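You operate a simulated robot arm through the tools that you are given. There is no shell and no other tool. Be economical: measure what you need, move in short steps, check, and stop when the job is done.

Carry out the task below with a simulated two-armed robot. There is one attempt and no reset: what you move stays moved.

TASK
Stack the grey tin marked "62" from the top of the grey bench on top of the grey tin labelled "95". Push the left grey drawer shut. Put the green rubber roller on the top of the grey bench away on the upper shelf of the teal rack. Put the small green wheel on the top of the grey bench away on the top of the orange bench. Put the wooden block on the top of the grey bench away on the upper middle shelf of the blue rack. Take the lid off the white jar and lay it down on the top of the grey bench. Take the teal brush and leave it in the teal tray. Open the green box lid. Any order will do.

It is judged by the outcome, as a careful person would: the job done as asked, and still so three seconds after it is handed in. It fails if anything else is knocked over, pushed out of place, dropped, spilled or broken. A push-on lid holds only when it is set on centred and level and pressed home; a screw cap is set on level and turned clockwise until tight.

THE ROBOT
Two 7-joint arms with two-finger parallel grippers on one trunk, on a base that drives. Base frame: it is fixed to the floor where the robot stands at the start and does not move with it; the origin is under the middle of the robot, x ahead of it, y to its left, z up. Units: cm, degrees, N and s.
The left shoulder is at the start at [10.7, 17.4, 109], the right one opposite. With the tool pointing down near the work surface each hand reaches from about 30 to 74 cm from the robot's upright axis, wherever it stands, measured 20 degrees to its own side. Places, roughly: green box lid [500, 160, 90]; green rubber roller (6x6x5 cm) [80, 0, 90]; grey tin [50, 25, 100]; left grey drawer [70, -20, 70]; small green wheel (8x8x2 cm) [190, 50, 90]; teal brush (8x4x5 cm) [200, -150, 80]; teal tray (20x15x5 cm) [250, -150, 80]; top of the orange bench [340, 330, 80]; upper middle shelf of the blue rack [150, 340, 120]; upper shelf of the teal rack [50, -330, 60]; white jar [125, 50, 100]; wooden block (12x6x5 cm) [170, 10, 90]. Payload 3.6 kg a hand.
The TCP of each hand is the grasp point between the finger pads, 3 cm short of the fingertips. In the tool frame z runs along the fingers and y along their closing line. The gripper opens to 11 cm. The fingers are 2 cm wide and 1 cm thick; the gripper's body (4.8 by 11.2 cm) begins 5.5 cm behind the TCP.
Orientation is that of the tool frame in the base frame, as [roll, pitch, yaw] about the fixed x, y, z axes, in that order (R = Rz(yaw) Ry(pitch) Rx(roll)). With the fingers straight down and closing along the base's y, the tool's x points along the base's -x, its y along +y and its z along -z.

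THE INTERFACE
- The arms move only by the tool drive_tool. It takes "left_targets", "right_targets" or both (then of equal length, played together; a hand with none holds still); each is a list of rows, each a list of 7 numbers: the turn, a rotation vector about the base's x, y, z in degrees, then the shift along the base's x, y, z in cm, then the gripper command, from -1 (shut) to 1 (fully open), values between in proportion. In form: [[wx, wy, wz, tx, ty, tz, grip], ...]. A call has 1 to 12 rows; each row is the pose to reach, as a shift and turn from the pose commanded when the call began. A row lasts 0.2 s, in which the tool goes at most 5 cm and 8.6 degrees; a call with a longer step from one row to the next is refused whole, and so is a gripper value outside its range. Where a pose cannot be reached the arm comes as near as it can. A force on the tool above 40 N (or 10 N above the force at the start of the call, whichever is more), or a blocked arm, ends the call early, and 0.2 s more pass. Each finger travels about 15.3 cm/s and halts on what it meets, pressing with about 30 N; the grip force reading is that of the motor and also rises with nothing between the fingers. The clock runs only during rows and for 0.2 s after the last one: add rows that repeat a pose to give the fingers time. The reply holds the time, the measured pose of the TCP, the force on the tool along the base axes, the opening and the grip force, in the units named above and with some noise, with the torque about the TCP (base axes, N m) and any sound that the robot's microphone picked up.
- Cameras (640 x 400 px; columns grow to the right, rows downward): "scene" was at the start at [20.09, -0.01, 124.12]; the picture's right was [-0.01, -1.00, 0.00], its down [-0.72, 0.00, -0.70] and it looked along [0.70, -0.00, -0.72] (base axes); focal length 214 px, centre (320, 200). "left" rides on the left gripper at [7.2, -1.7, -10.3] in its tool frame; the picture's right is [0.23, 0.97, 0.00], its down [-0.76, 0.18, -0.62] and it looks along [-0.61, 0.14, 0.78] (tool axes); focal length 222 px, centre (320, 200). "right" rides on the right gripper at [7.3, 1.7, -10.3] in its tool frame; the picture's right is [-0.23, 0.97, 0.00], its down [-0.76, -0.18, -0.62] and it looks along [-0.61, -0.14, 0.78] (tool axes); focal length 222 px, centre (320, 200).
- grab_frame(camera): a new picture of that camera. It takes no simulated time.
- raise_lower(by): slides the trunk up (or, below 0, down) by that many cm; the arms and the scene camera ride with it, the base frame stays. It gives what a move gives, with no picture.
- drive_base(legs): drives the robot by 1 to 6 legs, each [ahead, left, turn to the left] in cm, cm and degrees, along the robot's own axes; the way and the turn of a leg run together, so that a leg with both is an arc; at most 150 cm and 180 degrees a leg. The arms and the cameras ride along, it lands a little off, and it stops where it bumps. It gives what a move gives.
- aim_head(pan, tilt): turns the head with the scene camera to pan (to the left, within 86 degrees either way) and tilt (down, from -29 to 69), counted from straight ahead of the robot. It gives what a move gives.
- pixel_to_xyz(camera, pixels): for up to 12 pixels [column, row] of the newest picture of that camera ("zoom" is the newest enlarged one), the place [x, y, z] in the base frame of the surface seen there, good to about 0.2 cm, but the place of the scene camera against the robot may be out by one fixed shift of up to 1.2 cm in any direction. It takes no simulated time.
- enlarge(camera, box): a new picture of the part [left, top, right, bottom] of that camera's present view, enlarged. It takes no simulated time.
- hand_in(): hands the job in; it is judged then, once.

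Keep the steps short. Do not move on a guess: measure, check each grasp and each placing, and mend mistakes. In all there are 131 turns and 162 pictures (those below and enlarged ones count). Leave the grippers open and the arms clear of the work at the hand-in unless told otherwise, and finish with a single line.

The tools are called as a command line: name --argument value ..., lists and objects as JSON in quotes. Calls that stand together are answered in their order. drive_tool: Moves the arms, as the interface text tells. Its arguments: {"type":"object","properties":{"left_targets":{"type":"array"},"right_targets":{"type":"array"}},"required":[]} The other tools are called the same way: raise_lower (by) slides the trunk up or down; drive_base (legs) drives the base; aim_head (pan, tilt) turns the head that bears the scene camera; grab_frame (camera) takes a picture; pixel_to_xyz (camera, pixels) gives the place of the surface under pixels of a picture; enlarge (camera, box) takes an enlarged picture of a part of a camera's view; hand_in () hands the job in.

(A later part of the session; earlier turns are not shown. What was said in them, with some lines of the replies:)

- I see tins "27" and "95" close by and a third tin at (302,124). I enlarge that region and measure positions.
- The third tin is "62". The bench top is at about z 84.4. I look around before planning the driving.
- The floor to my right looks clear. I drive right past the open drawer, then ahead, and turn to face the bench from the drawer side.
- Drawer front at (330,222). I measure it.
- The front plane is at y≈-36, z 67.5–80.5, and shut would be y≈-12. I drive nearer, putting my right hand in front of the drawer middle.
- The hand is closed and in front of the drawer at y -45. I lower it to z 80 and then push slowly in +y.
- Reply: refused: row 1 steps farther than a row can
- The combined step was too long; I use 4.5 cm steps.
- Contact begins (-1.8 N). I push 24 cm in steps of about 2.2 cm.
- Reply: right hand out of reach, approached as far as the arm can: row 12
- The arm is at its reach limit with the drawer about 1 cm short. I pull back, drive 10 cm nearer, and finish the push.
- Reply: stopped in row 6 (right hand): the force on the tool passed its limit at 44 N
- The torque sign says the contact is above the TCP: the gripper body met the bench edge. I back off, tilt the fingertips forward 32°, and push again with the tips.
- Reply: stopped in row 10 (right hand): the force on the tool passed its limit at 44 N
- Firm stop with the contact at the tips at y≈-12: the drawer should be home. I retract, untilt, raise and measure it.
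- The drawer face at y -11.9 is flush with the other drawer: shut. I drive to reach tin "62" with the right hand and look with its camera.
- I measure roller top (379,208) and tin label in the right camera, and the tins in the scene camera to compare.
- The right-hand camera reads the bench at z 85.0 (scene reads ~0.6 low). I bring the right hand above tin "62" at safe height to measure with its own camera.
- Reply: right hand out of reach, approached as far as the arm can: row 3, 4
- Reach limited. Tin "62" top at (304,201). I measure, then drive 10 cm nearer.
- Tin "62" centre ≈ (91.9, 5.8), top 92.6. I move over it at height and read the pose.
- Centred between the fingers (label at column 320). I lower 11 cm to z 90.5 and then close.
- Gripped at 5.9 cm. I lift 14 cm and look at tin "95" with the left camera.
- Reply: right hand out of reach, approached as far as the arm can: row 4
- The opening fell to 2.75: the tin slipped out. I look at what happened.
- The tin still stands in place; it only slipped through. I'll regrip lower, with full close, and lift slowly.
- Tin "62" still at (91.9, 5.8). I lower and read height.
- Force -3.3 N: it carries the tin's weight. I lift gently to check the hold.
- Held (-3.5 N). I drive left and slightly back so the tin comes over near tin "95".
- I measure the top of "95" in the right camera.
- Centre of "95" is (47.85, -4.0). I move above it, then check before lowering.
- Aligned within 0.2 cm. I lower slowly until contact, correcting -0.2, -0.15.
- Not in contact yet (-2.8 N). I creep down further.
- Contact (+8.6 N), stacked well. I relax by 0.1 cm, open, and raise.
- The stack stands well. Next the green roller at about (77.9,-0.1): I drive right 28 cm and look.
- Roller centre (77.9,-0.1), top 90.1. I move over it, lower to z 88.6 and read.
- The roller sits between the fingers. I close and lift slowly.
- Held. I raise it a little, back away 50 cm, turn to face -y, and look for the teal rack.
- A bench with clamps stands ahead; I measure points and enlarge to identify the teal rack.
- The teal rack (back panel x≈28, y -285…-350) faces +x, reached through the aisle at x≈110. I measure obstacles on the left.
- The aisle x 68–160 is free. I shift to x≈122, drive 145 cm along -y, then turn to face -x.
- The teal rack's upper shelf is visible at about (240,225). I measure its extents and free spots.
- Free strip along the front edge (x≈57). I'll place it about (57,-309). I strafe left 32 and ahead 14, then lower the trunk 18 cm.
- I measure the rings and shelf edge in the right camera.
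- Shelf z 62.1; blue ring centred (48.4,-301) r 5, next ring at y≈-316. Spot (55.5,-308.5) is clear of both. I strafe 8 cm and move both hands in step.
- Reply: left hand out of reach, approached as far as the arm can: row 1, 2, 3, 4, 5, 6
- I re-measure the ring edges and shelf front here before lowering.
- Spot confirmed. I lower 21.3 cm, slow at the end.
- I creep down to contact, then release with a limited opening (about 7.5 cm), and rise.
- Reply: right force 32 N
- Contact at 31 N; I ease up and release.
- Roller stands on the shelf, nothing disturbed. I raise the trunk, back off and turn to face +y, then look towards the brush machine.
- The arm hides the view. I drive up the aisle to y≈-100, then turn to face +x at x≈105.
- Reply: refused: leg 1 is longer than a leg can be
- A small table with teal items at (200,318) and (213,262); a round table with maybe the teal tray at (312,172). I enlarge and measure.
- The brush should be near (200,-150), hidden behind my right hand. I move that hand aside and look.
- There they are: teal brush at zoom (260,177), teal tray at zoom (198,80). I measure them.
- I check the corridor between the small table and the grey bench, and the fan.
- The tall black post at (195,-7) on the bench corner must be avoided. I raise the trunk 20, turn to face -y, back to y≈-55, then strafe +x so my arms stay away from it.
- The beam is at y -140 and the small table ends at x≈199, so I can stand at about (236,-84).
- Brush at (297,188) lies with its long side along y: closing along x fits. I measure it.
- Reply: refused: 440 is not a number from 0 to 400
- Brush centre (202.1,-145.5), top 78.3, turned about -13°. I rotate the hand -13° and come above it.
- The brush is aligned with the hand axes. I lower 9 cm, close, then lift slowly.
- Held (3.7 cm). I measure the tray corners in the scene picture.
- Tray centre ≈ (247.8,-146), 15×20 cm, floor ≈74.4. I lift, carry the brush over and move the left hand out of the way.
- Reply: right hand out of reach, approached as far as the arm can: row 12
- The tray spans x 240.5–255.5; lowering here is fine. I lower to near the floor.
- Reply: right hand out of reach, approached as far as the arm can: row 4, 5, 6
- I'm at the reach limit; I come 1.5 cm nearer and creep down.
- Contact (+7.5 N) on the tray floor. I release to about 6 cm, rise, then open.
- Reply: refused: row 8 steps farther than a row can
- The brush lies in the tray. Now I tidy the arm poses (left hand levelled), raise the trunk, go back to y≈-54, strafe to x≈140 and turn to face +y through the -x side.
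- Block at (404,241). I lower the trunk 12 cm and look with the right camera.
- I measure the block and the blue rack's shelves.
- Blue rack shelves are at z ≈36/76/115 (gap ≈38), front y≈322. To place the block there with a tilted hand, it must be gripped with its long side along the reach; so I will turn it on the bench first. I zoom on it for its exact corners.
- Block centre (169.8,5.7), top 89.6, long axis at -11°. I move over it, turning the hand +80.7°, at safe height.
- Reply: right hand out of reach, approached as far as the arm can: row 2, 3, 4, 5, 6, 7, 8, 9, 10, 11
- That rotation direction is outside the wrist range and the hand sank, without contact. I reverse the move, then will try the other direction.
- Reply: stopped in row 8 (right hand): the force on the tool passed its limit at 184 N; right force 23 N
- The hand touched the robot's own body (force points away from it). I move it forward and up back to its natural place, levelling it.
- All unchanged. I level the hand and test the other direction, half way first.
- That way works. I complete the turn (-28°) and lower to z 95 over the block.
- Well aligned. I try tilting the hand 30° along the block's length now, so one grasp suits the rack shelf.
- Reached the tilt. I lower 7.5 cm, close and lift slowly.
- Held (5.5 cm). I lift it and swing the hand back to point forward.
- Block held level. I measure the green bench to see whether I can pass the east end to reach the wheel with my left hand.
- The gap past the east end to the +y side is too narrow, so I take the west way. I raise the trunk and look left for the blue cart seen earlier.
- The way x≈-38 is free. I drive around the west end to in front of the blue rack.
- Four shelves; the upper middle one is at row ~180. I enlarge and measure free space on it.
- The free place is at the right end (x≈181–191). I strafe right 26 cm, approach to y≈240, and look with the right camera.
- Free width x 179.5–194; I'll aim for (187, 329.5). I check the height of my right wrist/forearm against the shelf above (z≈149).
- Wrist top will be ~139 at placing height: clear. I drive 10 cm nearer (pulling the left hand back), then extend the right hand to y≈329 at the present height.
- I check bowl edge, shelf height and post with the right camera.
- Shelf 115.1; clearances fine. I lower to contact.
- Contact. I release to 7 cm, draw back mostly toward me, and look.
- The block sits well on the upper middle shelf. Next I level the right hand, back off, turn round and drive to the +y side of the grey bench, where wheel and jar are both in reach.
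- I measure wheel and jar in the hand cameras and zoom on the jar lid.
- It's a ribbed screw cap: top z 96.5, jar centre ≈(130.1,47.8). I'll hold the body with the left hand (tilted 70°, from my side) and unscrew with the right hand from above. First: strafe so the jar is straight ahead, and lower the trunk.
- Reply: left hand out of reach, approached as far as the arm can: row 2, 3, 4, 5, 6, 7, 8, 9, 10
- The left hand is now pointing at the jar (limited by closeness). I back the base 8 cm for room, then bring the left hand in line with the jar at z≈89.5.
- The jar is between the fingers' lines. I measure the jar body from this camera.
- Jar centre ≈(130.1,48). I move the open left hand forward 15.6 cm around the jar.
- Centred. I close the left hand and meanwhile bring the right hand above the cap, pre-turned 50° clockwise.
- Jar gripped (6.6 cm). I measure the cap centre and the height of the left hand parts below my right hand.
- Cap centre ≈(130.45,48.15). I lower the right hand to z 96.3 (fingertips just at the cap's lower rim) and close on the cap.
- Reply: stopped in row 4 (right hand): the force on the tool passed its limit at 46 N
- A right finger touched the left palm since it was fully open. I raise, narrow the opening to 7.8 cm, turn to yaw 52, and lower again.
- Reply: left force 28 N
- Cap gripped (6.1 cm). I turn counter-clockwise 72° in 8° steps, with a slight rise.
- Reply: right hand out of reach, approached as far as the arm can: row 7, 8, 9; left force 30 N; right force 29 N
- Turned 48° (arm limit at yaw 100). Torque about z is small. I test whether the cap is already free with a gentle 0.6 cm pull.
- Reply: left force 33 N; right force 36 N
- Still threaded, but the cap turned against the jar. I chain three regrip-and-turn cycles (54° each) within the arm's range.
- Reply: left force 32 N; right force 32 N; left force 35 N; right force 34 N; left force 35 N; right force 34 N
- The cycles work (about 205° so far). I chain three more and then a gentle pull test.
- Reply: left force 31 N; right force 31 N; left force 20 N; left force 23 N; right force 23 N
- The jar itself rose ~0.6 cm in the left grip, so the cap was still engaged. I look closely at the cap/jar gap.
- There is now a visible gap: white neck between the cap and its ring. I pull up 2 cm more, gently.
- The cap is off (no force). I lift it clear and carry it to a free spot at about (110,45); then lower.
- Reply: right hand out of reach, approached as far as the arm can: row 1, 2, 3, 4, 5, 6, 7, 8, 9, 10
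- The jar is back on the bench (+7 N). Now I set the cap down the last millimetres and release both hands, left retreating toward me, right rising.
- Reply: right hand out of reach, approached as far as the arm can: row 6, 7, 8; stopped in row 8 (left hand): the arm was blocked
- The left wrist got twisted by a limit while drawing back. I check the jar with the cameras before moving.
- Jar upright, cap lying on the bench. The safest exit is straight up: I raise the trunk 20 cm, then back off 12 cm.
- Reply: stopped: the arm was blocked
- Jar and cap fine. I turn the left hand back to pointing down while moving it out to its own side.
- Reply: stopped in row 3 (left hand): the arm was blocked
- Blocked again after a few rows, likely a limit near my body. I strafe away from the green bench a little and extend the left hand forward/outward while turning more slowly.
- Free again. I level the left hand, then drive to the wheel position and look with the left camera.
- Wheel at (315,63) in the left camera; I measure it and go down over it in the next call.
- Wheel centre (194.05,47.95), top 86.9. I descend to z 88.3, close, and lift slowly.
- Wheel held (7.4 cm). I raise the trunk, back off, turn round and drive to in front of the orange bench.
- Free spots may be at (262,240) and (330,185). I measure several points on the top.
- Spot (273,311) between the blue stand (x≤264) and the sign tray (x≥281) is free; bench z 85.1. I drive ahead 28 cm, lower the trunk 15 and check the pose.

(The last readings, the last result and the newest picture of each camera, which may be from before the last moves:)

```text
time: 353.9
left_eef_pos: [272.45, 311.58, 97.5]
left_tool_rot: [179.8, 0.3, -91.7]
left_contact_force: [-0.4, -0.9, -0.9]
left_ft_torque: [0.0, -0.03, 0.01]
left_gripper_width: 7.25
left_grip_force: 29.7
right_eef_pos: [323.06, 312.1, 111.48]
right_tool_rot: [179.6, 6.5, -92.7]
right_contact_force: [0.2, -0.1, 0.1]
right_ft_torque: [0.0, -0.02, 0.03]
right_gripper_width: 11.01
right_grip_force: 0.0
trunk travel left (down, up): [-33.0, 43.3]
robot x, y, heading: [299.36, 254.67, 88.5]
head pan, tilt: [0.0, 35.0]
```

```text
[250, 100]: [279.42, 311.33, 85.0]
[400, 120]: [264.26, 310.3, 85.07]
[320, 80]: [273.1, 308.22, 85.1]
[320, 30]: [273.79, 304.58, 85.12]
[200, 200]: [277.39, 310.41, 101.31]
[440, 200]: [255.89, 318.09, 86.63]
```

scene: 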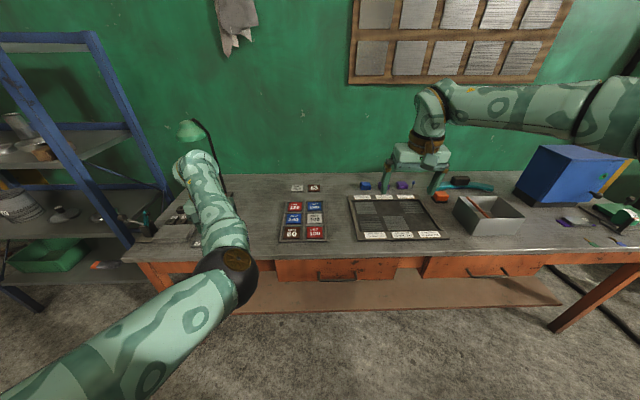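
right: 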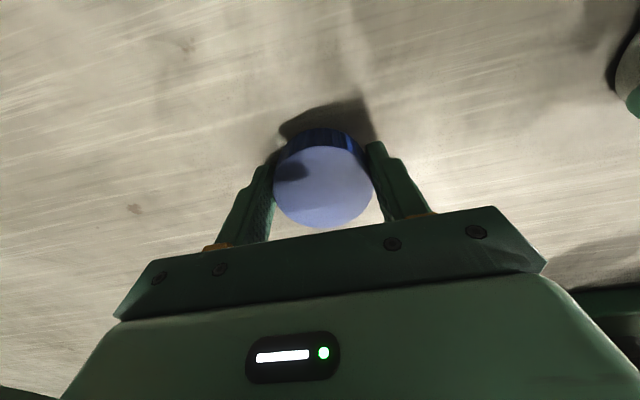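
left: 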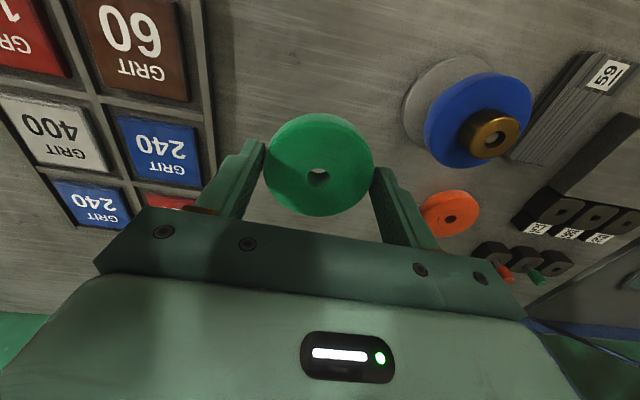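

Clear. I lower to the bench, release with a limited opening and rise.

drive_tool --left_targets '[[0, 0, 0, 0.6, 0, -3, -1], [0, 0, 0, 0.6, 0, -6, -1], [0, 0, 0, 0.6, 0, -8, -1], [0, 0, 0, 0.6, 0, -8.7, -1], [0, 0, 0, 0.6, 0, -8.9, -1], [0, 0, 0, 0.6, 0, -9.0, -1]]'

drive_tool --left_targets '[[0, 0, 0, 0, 0, 0, 0.4], [0, 0, 0, 0, 0, 0, 0.56], [0, 0, 0, 0, 0, 0, 0.56], [0, 0, 0, 0, 0, 2, 0.56], [0, 0, 0, 0, 0, 6, 0.56], [0, 0, 0, 0, 0, 10, 1], [0, 0, 0, 0, 0, 13, 1]]'

grab_frame --camera "left"

```text
time: 355.3
left_eef_pos: [272.98, 311.62, 88.46]
left_tool_rot: [179.8, 0.2, -91.6]
left_contact_force: [-0.9, 0.9, 4.5]
left_ft_torque: [-0.06, -0.15, -0.02]
left_gripper_width: 7.25
left_grip_force: 30.2
right_eef_pos: [323.22, 312.14, 111.36]
right_tool_rot: [179.6, 6.6, -92.6]
right_contact_force: [0.8, -1.0, 0.0]
right_ft_torque: [0.03, 0.01, 0.01]
right_gripper_width: 11.01
right_grip_force: 0.1
trunk travel left (down, up): [-33.0, 43.3]
robot x, y, heading: [299.25, 255.35, 88.5]
head pan, tilt: [0.0, 35.0]
```

```text
time: 356.9
left_eef_pos: [272.95, 311.59, 101.28]
left_tool_rot: [179.8, 0.2, -91.6]
left_contact_force: [-0.5, 0.1, -0.5]
left_ft_torque: [0.03, -0.01, 0.04]
left_gripper_width: 11.0
left_grip_force: 0.0
right_eef_pos: [323.06, 312.11, 111.35]
right_tool_rot: [179.5, 6.4, -92.6]
right_contact_force: [0.2, 0.4, -0.1]
right_ft_torque: [-0.01, 0.01, 0.01]
right_gripper_width: 10.98
right_grip_force: 0.1
trunk travel left (down, up): [-33.0, 43.3]
robot x, y, heading: [299.22, 255.21, 88.4]
head pan, tilt: [0.0, 35.0]
```

```text
39 pictures are left
```

left: 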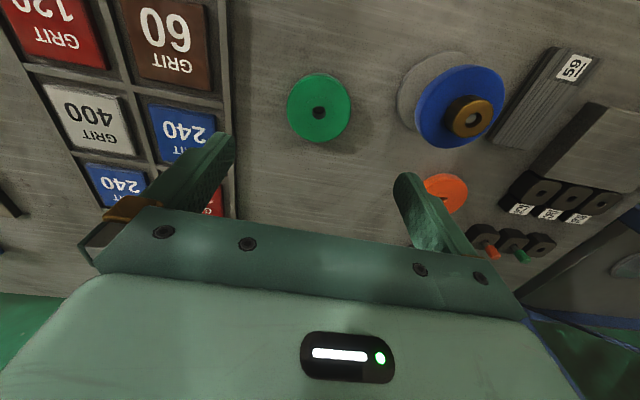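

The wheel lies on the orange bench. Now the green box lid at about (500,160): I raise, back off, turn to face +x and look.

raise_lower --by 14

drive_base --legs '[[-30, 0, 0], [0, 0, -100]]'

aim_head --pan -5 --tilt 22

grab_frame --camera "scene"

pixel_to_xyz --camera "scene" --pixels '[[320, 180], [320, 220], [320, 260], [320, 320], [260, 220], [380, 220], [400, 180], [240, 180], [450, 220], [350, 200], [290, 200], [200, 220]]'

```text
time: 358.5
left_eef_pos: [272.96, 311.54, 115.53]
left_tool_rot: [179.9, 0.1, -91.6]
left_contact_force: [0.5, -0.4, -0.1]
left_ft_torque: [-0.02, 0.01, 0.0]
left_gripper_width: 11.02
left_grip_force: 0.0
right_eef_pos: [323.1, 312.12, 125.3]
right_tool_rot: [179.6, 6.4, -92.7]
right_contact_force: [0.8, 0.5, -0.7]
right_ft_torque: [-0.01, -0.02, 0.01]
right_gripper_width: 10.99
right_grip_force: 0.0
trunk travel left (down, up): [-47.0, 29.3]
robot x, y, heading: [299.11, 254.8, 88.3]
head pan, tilt: [0.0, 35.0]
```

```text
time: 364.7
left_eef_pos: [358.12, 242.37, 115.44]
left_tool_rot: [179.8, 0.2, 169.9]
left_contact_force: [0.0, 0.5, 0.2]
left_ft_torque: [-0.01, -0.03, -0.02]
left_gripper_width: 10.99
left_grip_force: 0.0
right_eef_pos: [351.33, 192.68, 125.34]
right_tool_rot: [179.6, 6.5, 168.8]
right_contact_force: [-0.4, -0.3, 1.0]
right_ft_torque: [0.0, 0.01, -0.03]
right_gripper_width: 10.99
right_grip_force: 0.1
trunk travel left (down, up): [-47.0, 29.3]
robot x, y, heading: [298.08, 224.82, -9.9]
head pan, tilt: [0.0, 35.0]
```

```text
time: 365.5
left_eef_pos: [358.04, 242.37, 115.35]
left_tool_rot: [179.8, 0.2, 169.9]
left_contact_force: [-0.6, 0.4, 0.2]
left_ft_torque: [0.01, -0.01, 0.0]
left_gripper_width: 11.02
left_grip_force: 0.1
right_eef_pos: [351.37, 192.72, 125.21]
right_tool_rot: [179.7, 6.4, 168.8]
right_contact_force: [-0.2, 1.0, 0.1]
right_ft_torque: [0.02, -0.02, 0.0]
right_gripper_width: 10.99
right_grip_force: 0.0
trunk travel left (down, up): [-47.0, 29.3]
robot x, y, heading: [298.34, 224.77, -9.8]
head pan, tilt: [-5.0, 22.0]
```

```text
38 pictures are left
```

scene: 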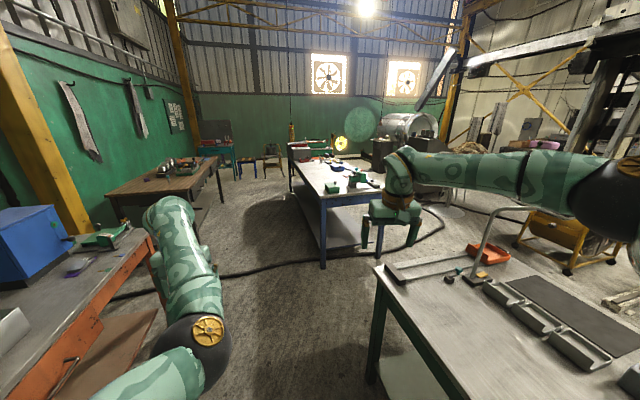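

```text
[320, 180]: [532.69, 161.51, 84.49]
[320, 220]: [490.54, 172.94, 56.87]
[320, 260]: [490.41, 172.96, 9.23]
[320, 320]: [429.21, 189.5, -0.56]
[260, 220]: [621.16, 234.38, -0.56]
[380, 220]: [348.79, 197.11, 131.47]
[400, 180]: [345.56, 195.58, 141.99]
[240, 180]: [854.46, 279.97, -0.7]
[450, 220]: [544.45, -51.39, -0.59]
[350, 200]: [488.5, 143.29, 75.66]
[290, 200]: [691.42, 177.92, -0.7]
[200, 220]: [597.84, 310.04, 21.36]
```

The blue bench starts at x≈490. I drive to about (436,205), heading 0, and take a closer look at the green box.

drive_base --legs '[[128, 0, 0], [0, -25, 10]]'

aim_head --pan -5 --tilt 38

grab_frame --camera "scene"

enlarge --camera "scene" --box '[240, 100, 440, 240]'

```text
time: 373.4
left_eef_pos: [478.16, 205.06, 115.42]
left_tool_rot: [179.8, 0.2, 179.8]
left_contact_force: [0.3, 0.1, 0.5]
left_ft_torque: [-0.03, 0.0, 0.0]
left_gripper_width: 11.01
left_grip_force: 0.0
right_eef_pos: [480.29, 154.98, 125.33]
right_tool_rot: [179.5, 6.5, 178.8]
right_contact_force: [0.4, 0.6, 0.4]
right_ft_torque: [0.02, -0.02, -0.01]
right_gripper_width: 11.0
right_grip_force: 0.1
trunk travel left (down, up): [-47.0, 29.3]
robot x, y, heading: [422.52, 177.07, 0.2]
head pan, tilt: [-5.0, 22.0]
```

```text
time: 374.2
left_eef_pos: [478.17, 205.12, 115.38]
left_tool_rot: [179.9, 0.2, -179.9]
left_contact_force: [0.2, -0.1, 0.5]
left_ft_torque: [0.02, 0.01, 0.04]
left_gripper_width: 11.02
left_grip_force: 0.0
right_eef_pos: [480.25, 155.12, 125.37]
right_tool_rot: [179.6, 6.4, 178.8]
right_contact_force: [-0.8, -0.9, -0.4]
right_ft_torque: [-0.01, 0.0, -0.02]
right_gripper_width: 10.98
right_grip_force: 0.1
trunk travel left (down, up): [-47.0, 29.3]
robot x, y, heading: [422.37, 177.44, 0.2]
head pan, tilt: [-5.0, 38.0]
```

```text
37 pictures are left
```

scene: 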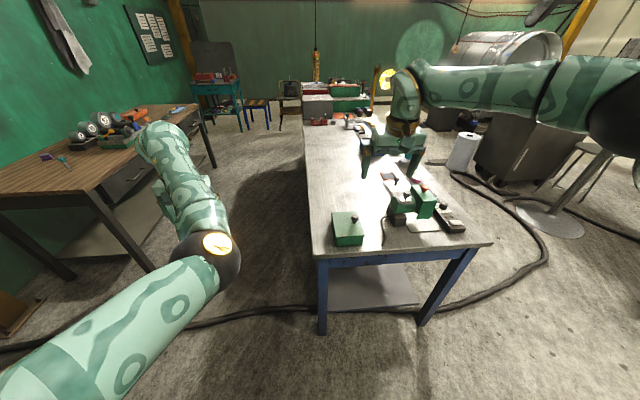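

```text
2.86 times, centred on (340, 170) of scene
5 turns are left
```

zoom: 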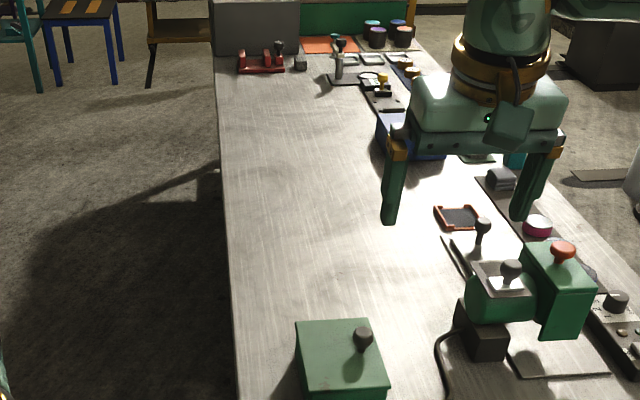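

Only a few turns remain. The green box with a knob on its lid is at (347,225). I measure it, enlarge, then drive 18 cm ahead, lower the trunk, and take hand-camera views, all together.

pixel_to_xyz --camera "scene" --pixels '[[333, 214], [355, 213], [362, 233], [336, 236], [355, 218], [354, 222], [345, 225], [337, 243], [361, 243], [340, 248], [325, 255], [350, 240]]'

drive_base --legs '[[18, 0, 0]]'

raise_lower --by -14

aim_head --pan -5 --tilt 50

grab_frame --camera "right"

grab_frame --camera "scene"

enlarge --camera "scene" --box '[290, 160, 410, 260]'

pixel_to_xyz --camera "zoom" --pixels '[[320, 200], [320, 100], [320, 300], [200, 200], [440, 200], [260, 150], [380, 150], [260, 250], [380, 250], [380, 100], [350, 180], [290, 180]]'

```text
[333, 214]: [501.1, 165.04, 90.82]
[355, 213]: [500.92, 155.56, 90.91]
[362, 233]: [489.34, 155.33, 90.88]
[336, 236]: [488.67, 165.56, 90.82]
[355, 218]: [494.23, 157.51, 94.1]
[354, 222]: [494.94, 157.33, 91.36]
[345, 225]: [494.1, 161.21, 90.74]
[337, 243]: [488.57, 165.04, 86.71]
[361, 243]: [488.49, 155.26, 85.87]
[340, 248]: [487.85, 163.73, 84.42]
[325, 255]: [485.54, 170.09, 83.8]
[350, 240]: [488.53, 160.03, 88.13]
```

```text
time: 375.7
left_eef_pos: [496.4, 204.99, 115.42]
left_tool_rot: [179.8, 0.2, 179.9]
left_contact_force: [0.7, 0.3, 0.6]
left_ft_torque: [0.0, 0.03, 0.02]
left_gripper_width: 11.02
left_grip_force: 0.0
right_eef_pos: [498.44, 154.98, 125.26]
right_tool_rot: [179.6, 6.3, 178.9]
right_contact_force: [-0.6, 0.3, -0.1]
right_ft_torque: [0.02, 0.04, 0.0]
right_gripper_width: 10.98
right_grip_force: 0.1
trunk travel left (down, up): [-47.0, 29.3]
robot x, y, heading: [440.56, 177.11, -0.1]
head pan, tilt: [-5.0, 38.0]
```

```text
time: 377.4
left_eef_pos: [496.29, 205.01, 101.42]
left_tool_rot: [179.8, 0.2, 179.9]
left_contact_force: [0.1, 0.3, -0.3]
left_ft_torque: [0.01, 0.02, 0.02]
left_gripper_width: 10.99
left_grip_force: 0.1
right_eef_pos: [498.25, 155.02, 111.44]
right_tool_rot: [179.6, 6.5, 178.9]
right_contact_force: [-0.7, 0.8, 1.1]
right_ft_torque: [0.01, 0.0, -0.03]
right_gripper_width: 11.01
right_grip_force: 0.1
trunk travel left (down, up): [-33.0, 43.3]
robot x, y, heading: [440.42, 177.46, 0.1]
head pan, tilt: [-5.0, 38.0]
```

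```text
time: 378.1
left_eef_pos: [496.48, 205.02, 101.43]
left_tool_rot: [179.8, 0.1, 179.9]
left_contact_force: [0.3, 0.6, -0.3]
left_ft_torque: [0.02, -0.02, 0.04]
left_gripper_width: 11.01
left_grip_force: 0.0
right_eef_pos: [498.28, 155.04, 111.31]
right_tool_rot: [179.6, 6.3, 178.9]
right_contact_force: [-0.4, 0.2, -0.2]
right_ft_torque: [-0.02, -0.02, -0.01]
right_gripper_width: 11.01
right_grip_force: 0.1
trunk travel left (down, up): [-33.0, 43.3]
robot x, y, heading: [440.39, 177.42, -0.0]
head pan, tilt: [-5.0, 50.0]
```

```text
35 pictures are left
```

right: 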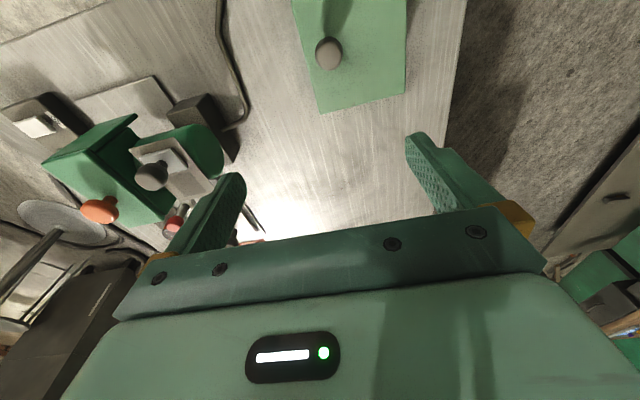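

```text
34 pictures are left
```

scene: 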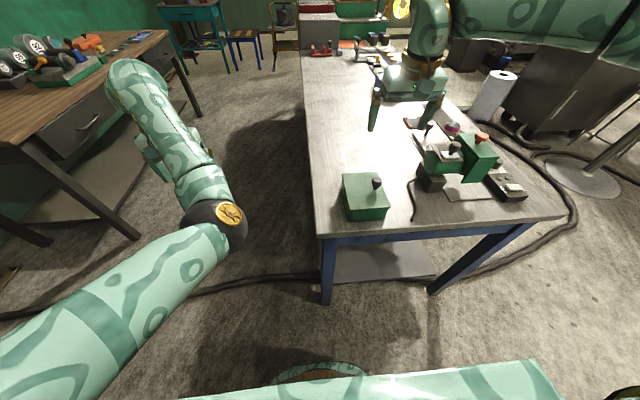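

```text
4.00 times, centred on (350, 210) of scene
```

zoom: 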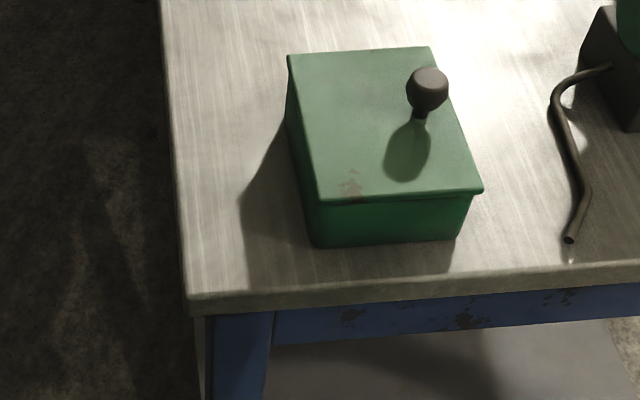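

```text
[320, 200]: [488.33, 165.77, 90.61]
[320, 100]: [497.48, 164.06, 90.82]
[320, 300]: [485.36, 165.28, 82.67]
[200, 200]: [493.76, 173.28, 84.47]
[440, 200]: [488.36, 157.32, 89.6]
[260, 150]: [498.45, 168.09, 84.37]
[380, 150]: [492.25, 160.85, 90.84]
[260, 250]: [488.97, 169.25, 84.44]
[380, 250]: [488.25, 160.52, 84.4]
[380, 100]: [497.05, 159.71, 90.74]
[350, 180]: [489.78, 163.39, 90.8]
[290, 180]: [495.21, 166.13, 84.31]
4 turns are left
```

The lid (x 488–501, y 155–166, top ≈91) has its knob near the -y edge, so it hinges at the +y edge. I measure the knob with the right camera, level the hand, turn it 90° so it pinches along the hinge axis, and hover.

pixel_to_xyz --camera "right" --pixels '[[329, 53], [329, 42], [340, 53], [318, 53], [328, 68], [325, 105], [404, 90], [321, 111], [400, 20], [370, 60], [330, 20], [305, 50]]'

drive_tool --right_targets '[[0, 6.4, 0, 0, 0, 0, 1], [0, 6.4, 0, 0, 0, 0, 1]]'

drive_tool --right_targets '[[0, 0, -8.2, -0.3, 0.2, 0, 1], [0, 0, -16.4, -0.6, 0.4, 0, 1], [0, 0, -24.6, -0.9, 0.6, -0.5, 1], [0, 0, -32.8, -1.2, 0.8, -1, 1], [0, 0, -41, -1.5, 1, -1.5, 1], [0, 0, -49.2, -1.8, 1.2, -2, 1], [0, 0, -57.4, -2.1, 1.4, -2.5, 1], [0, 0, -65.6, -2.4, 1.6, -3, 1], [0, 0, -73.8, -2.7, 1.7, -3.5, 1], [0, 0, -82, -3, 1.7, -4, 1], [0, 0, -89, -3.3, 1.7, -4.5, 1], [0, 0, -89, -3.3, 1.7, -5, 1]]'

grab_frame --camera "right"

enlarge --camera "scene" --box '[290, 120, 430, 240]'

pixel_to_xyz --camera "right" --pixels '[[320, 120], [320, 140], [320, 160], [300, 130], [340, 130], [320, 100], [280, 120], [360, 120], [320, 180], [300, 150], [340, 150], [320, 80]]'

```text
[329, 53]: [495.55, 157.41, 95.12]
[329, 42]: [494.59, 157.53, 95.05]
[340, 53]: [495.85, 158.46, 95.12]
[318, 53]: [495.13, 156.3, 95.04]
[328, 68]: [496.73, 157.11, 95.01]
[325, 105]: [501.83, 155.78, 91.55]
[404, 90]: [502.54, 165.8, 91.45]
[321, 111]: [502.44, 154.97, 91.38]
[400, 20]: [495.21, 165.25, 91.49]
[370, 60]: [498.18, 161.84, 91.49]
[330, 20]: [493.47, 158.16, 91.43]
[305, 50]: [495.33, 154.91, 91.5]
```

```text
time: 378.7
left_eef_pos: [496.19, 204.99, 101.54]
left_tool_rot: [179.8, 0.1, -180.0]
left_contact_force: [-0.6, -0.1, -0.3]
left_ft_torque: [-0.02, -0.01, 0.0]
left_gripper_width: 11.0
left_grip_force: 0.1
right_eef_pos: [498.38, 154.92, 111.29]
right_tool_rot: [179.6, 3.3, 178.7]
right_contact_force: [0.2, 0.0, 0.4]
right_ft_torque: [0.0, -0.01, 0.0]
right_gripper_width: 10.98
right_grip_force: 0.0
right hand out of reach, approached as far as the arm can: row 1, 2
trunk travel left (down, up): [-33.0, 43.3]
robot x, y, heading: [440.33, 177.57, 0.2]
head pan, tilt: [-5.0, 50.0]
```

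```text
time: 381.3
left_eef_pos: [496.29, 205.03, 101.42]
left_tool_rot: [179.8, 0.2, 179.9]
left_contact_force: [-0.6, 0.3, 1.4]
left_ft_torque: [-0.04, 0.0, -0.02]
left_gripper_width: 11.01
left_grip_force: 0.0
right_eef_pos: [495.05, 156.8, 106.21]
right_tool_rot: [179.6, 3.3, 89.8]
right_contact_force: [0.3, 0.7, 0.5]
right_ft_torque: [0.02, -0.01, -0.02]
right_gripper_width: 11.0
right_grip_force: 0.0
trunk travel left (down, up): [-33.0, 43.3]
robot x, y, heading: [440.36, 177.18, -0.3]
head pan, tilt: [-5.0, 50.0]
```

```text
32 pictures are left
```

right: 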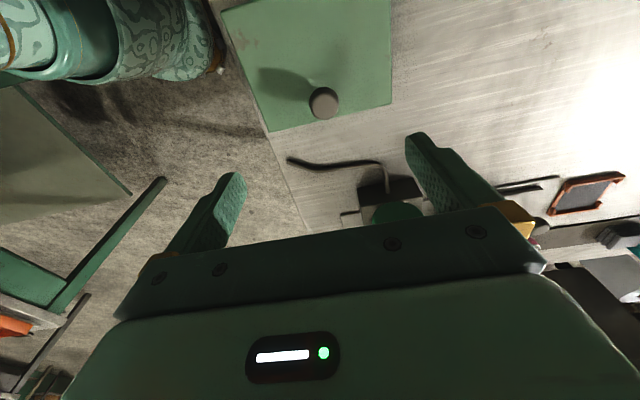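

```text
3.33 times, centred on (360, 180) of scene
```

zoom: 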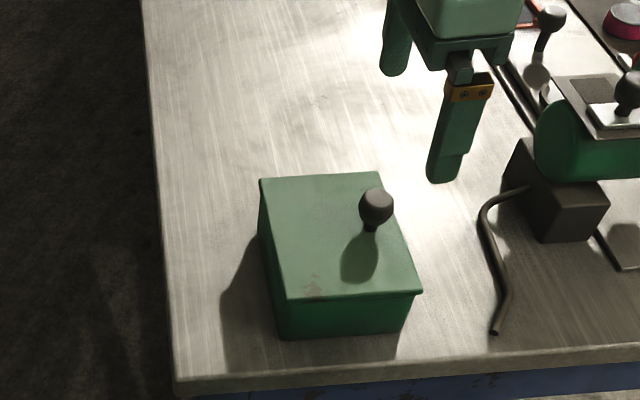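

```text
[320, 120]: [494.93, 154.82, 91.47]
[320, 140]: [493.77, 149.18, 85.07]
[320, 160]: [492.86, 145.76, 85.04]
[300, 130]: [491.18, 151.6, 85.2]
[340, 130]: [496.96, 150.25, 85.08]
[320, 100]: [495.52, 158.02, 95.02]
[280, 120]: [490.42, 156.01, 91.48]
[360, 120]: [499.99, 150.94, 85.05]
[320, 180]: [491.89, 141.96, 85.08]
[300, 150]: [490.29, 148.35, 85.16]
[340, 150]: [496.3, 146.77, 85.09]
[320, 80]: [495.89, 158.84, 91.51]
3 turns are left
```

Knob centre (495.6,157.4), top 95.1; lid top 91.5, hinge about y 166, z 91.3. I descend, pinch the knob, and swing it along the computed arc to about 110°.

drive_tool --right_targets '[[0, 0, 0, 0.55, 0.6, -4, 1], [0, 0, 0, 0.55, 0.6, -8, 1], [0, 0, 0, 0.55, 0.6, -10, 1], [0, 0, 0, 0.55, 0.6, -10.9, 1], [0, 0, 0, 0.55, 0.6, -10.9, 0.2], [0, 0, 0, 0.55, 0.6, -10.9, -0.5], [0, 0, 0, 0.55, 0.6, -10.9, -1], [0, 0, 0, 0.55, 0.6, -10.9, -1], [0, 0, 0, 0.55, 0.6, -10.9, -1]]'

drive_tool --right_targets '[[0, 0, 0, 0, 0.3, 0.75, -1], [0, 0, 0, 0, 0.63, 1.45, -1], [0, 0, 0, 0, 1.5, 2.77, -1], [0, 0, 0, 0, 2.6, 3.91, -1], [0, 0, 0, 0, 3.88, 4.85, -1], [0, 0, 0, 0, 5.29, 5.55, -1], [0, 0, 0, 0, 6.81, 6.0, -1], [0, 0, 0, 0, 8.38, 6.17, -1], [0, 0, 0, 0, 9.96, 6.07, -1], [0, 0, 0, 0, 11.5, 5.7, -1], [0, 0, 0, 0, 12.95, 5.07, -1], [0, 0, 0, 0, 14.0, 4.4, -1]]'

enlarge --camera "scene" --box '[270, 110, 430, 240]'

grab_frame --camera "right"

```text
time: 383.3
left_eef_pos: [496.57, 205.14, 101.38]
left_tool_rot: [179.8, 0.1, 179.9]
left_contact_force: [-0.3, 0.0, 0.0]
left_ft_torque: [-0.01, -0.04, -0.02]
left_gripper_width: 11.0
left_grip_force: 0.0
right_eef_pos: [495.81, 157.35, 95.47]
right_tool_rot: [179.6, 3.2, 89.9]
right_contact_force: [19.0, -1.2, 5.1]
right_ft_torque: [0.35, 0.15, -0.04]
right_gripper_width: 2.98
right_grip_force: 45.2
trunk travel left (down, up): [-33.0, 43.3]
robot x, y, heading: [440.54, 177.5, -0.1]
head pan, tilt: [-5.0, 50.0]
```

```text
time: 385.9
left_eef_pos: [496.48, 205.08, 101.5]
left_tool_rot: [179.8, 0.2, 179.9]
left_contact_force: [-0.2, 0.4, -0.1]
left_ft_torque: [0.05, -0.03, -0.01]
left_gripper_width: 10.99
left_grip_force: 0.0
right_eef_pos: [495.81, 171.37, 99.91]
right_tool_rot: [179.6, 3.3, 90.0]
right_contact_force: [22.1, -2.3, 20.2]
right_ft_torque: [-1.29, -0.07, 0.2]
right_gripper_width: 2.95
right_grip_force: 45.5
trunk travel left (down, up): [-33.0, 43.3]
robot x, y, heading: [440.22, 177.37, -0.2]
head pan, tilt: [-5.0, 50.0]
```

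```text
3.08 times, centred on (350, 175) of scene
```

zoom: 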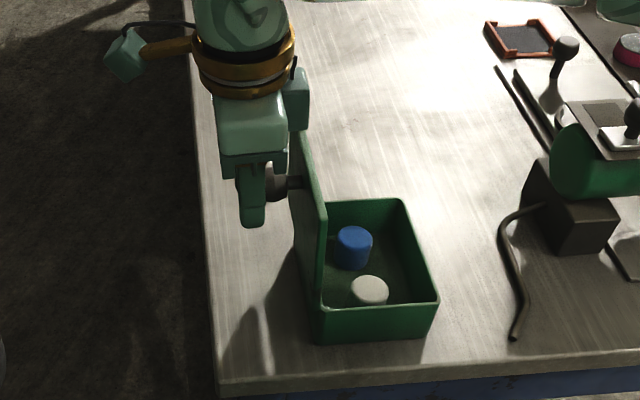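

```text
29 pictures are left
2 turns are left
```

right: 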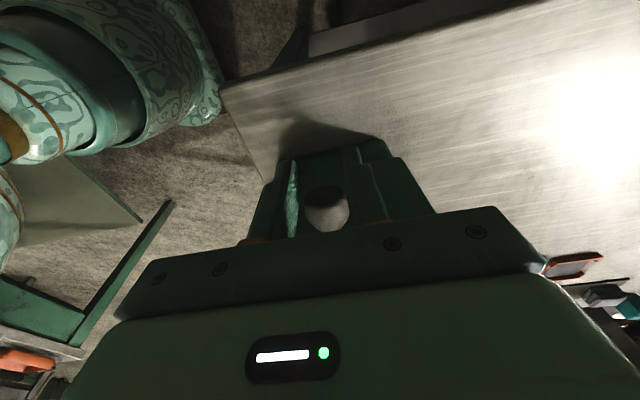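

The box is open (lid past vertical, at its stop). I release, move away toward +y and up, then check.

drive_tool --right_targets '[[0, 0, 0, 0, 0, 0, -0.2], [0, 0, 0, 0, 0, 0, 0.6], [0, 0, 0, 0, 0, 0, 1], [0, 0, 0, 0, 0, 0, 1], [0, 0, 0, 0, 1.5, 0.5, 1], [0, 0, 0, 0, 4, 1.5, 1], [0, 0, 0, 0, 7, 3.5, 1], [0, 0, 0, 0, 9, 7, 1], [0, 0, 0, 0, 9, 11, 1]]'

enlarge --camera "scene" --box '[270, 110, 430, 240]'

```text
time: 387.9
left_eef_pos: [496.29, 205.01, 101.54]
left_tool_rot: [179.8, 0.3, 179.9]
left_contact_force: [0.0, -0.1, 0.0]
left_ft_torque: [0.01, 0.01, 0.01]
left_gripper_width: 11.0
left_grip_force: 0.0
right_eef_pos: [495.53, 180.4, 110.86]
right_tool_rot: [179.6, 3.3, 89.9]
right_contact_force: [-1.0, 0.0, -0.1]
right_ft_torque: [0.01, -0.04, -0.01]
right_gripper_width: 11.02
right_grip_force: 0.1
trunk travel left (down, up): [-33.0, 43.3]
robot x, y, heading: [440.38, 177.34, 0.2]
head pan, tilt: [-5.0, 50.0]
```

```text
3.08 times, centred on (350, 175) of scene
1 turns are left
```

zoom: 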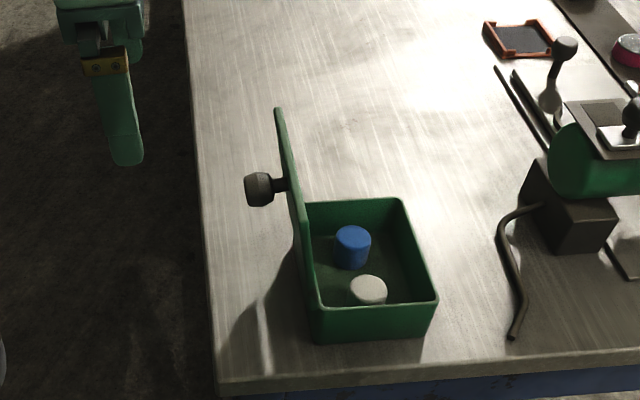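

The lid stays open past vertical, both grippers are open and clear, and every other part of the job is done. I hand in.

hand_in

```text
The job is handed in.
```

All eight parts of the job are done and it is handed in: tin "62" stacked on "95", left grey drawer shut, roller, wheel and block put away, jar lid off on the grey bench, teal brush in the teal tray, green box lid open.
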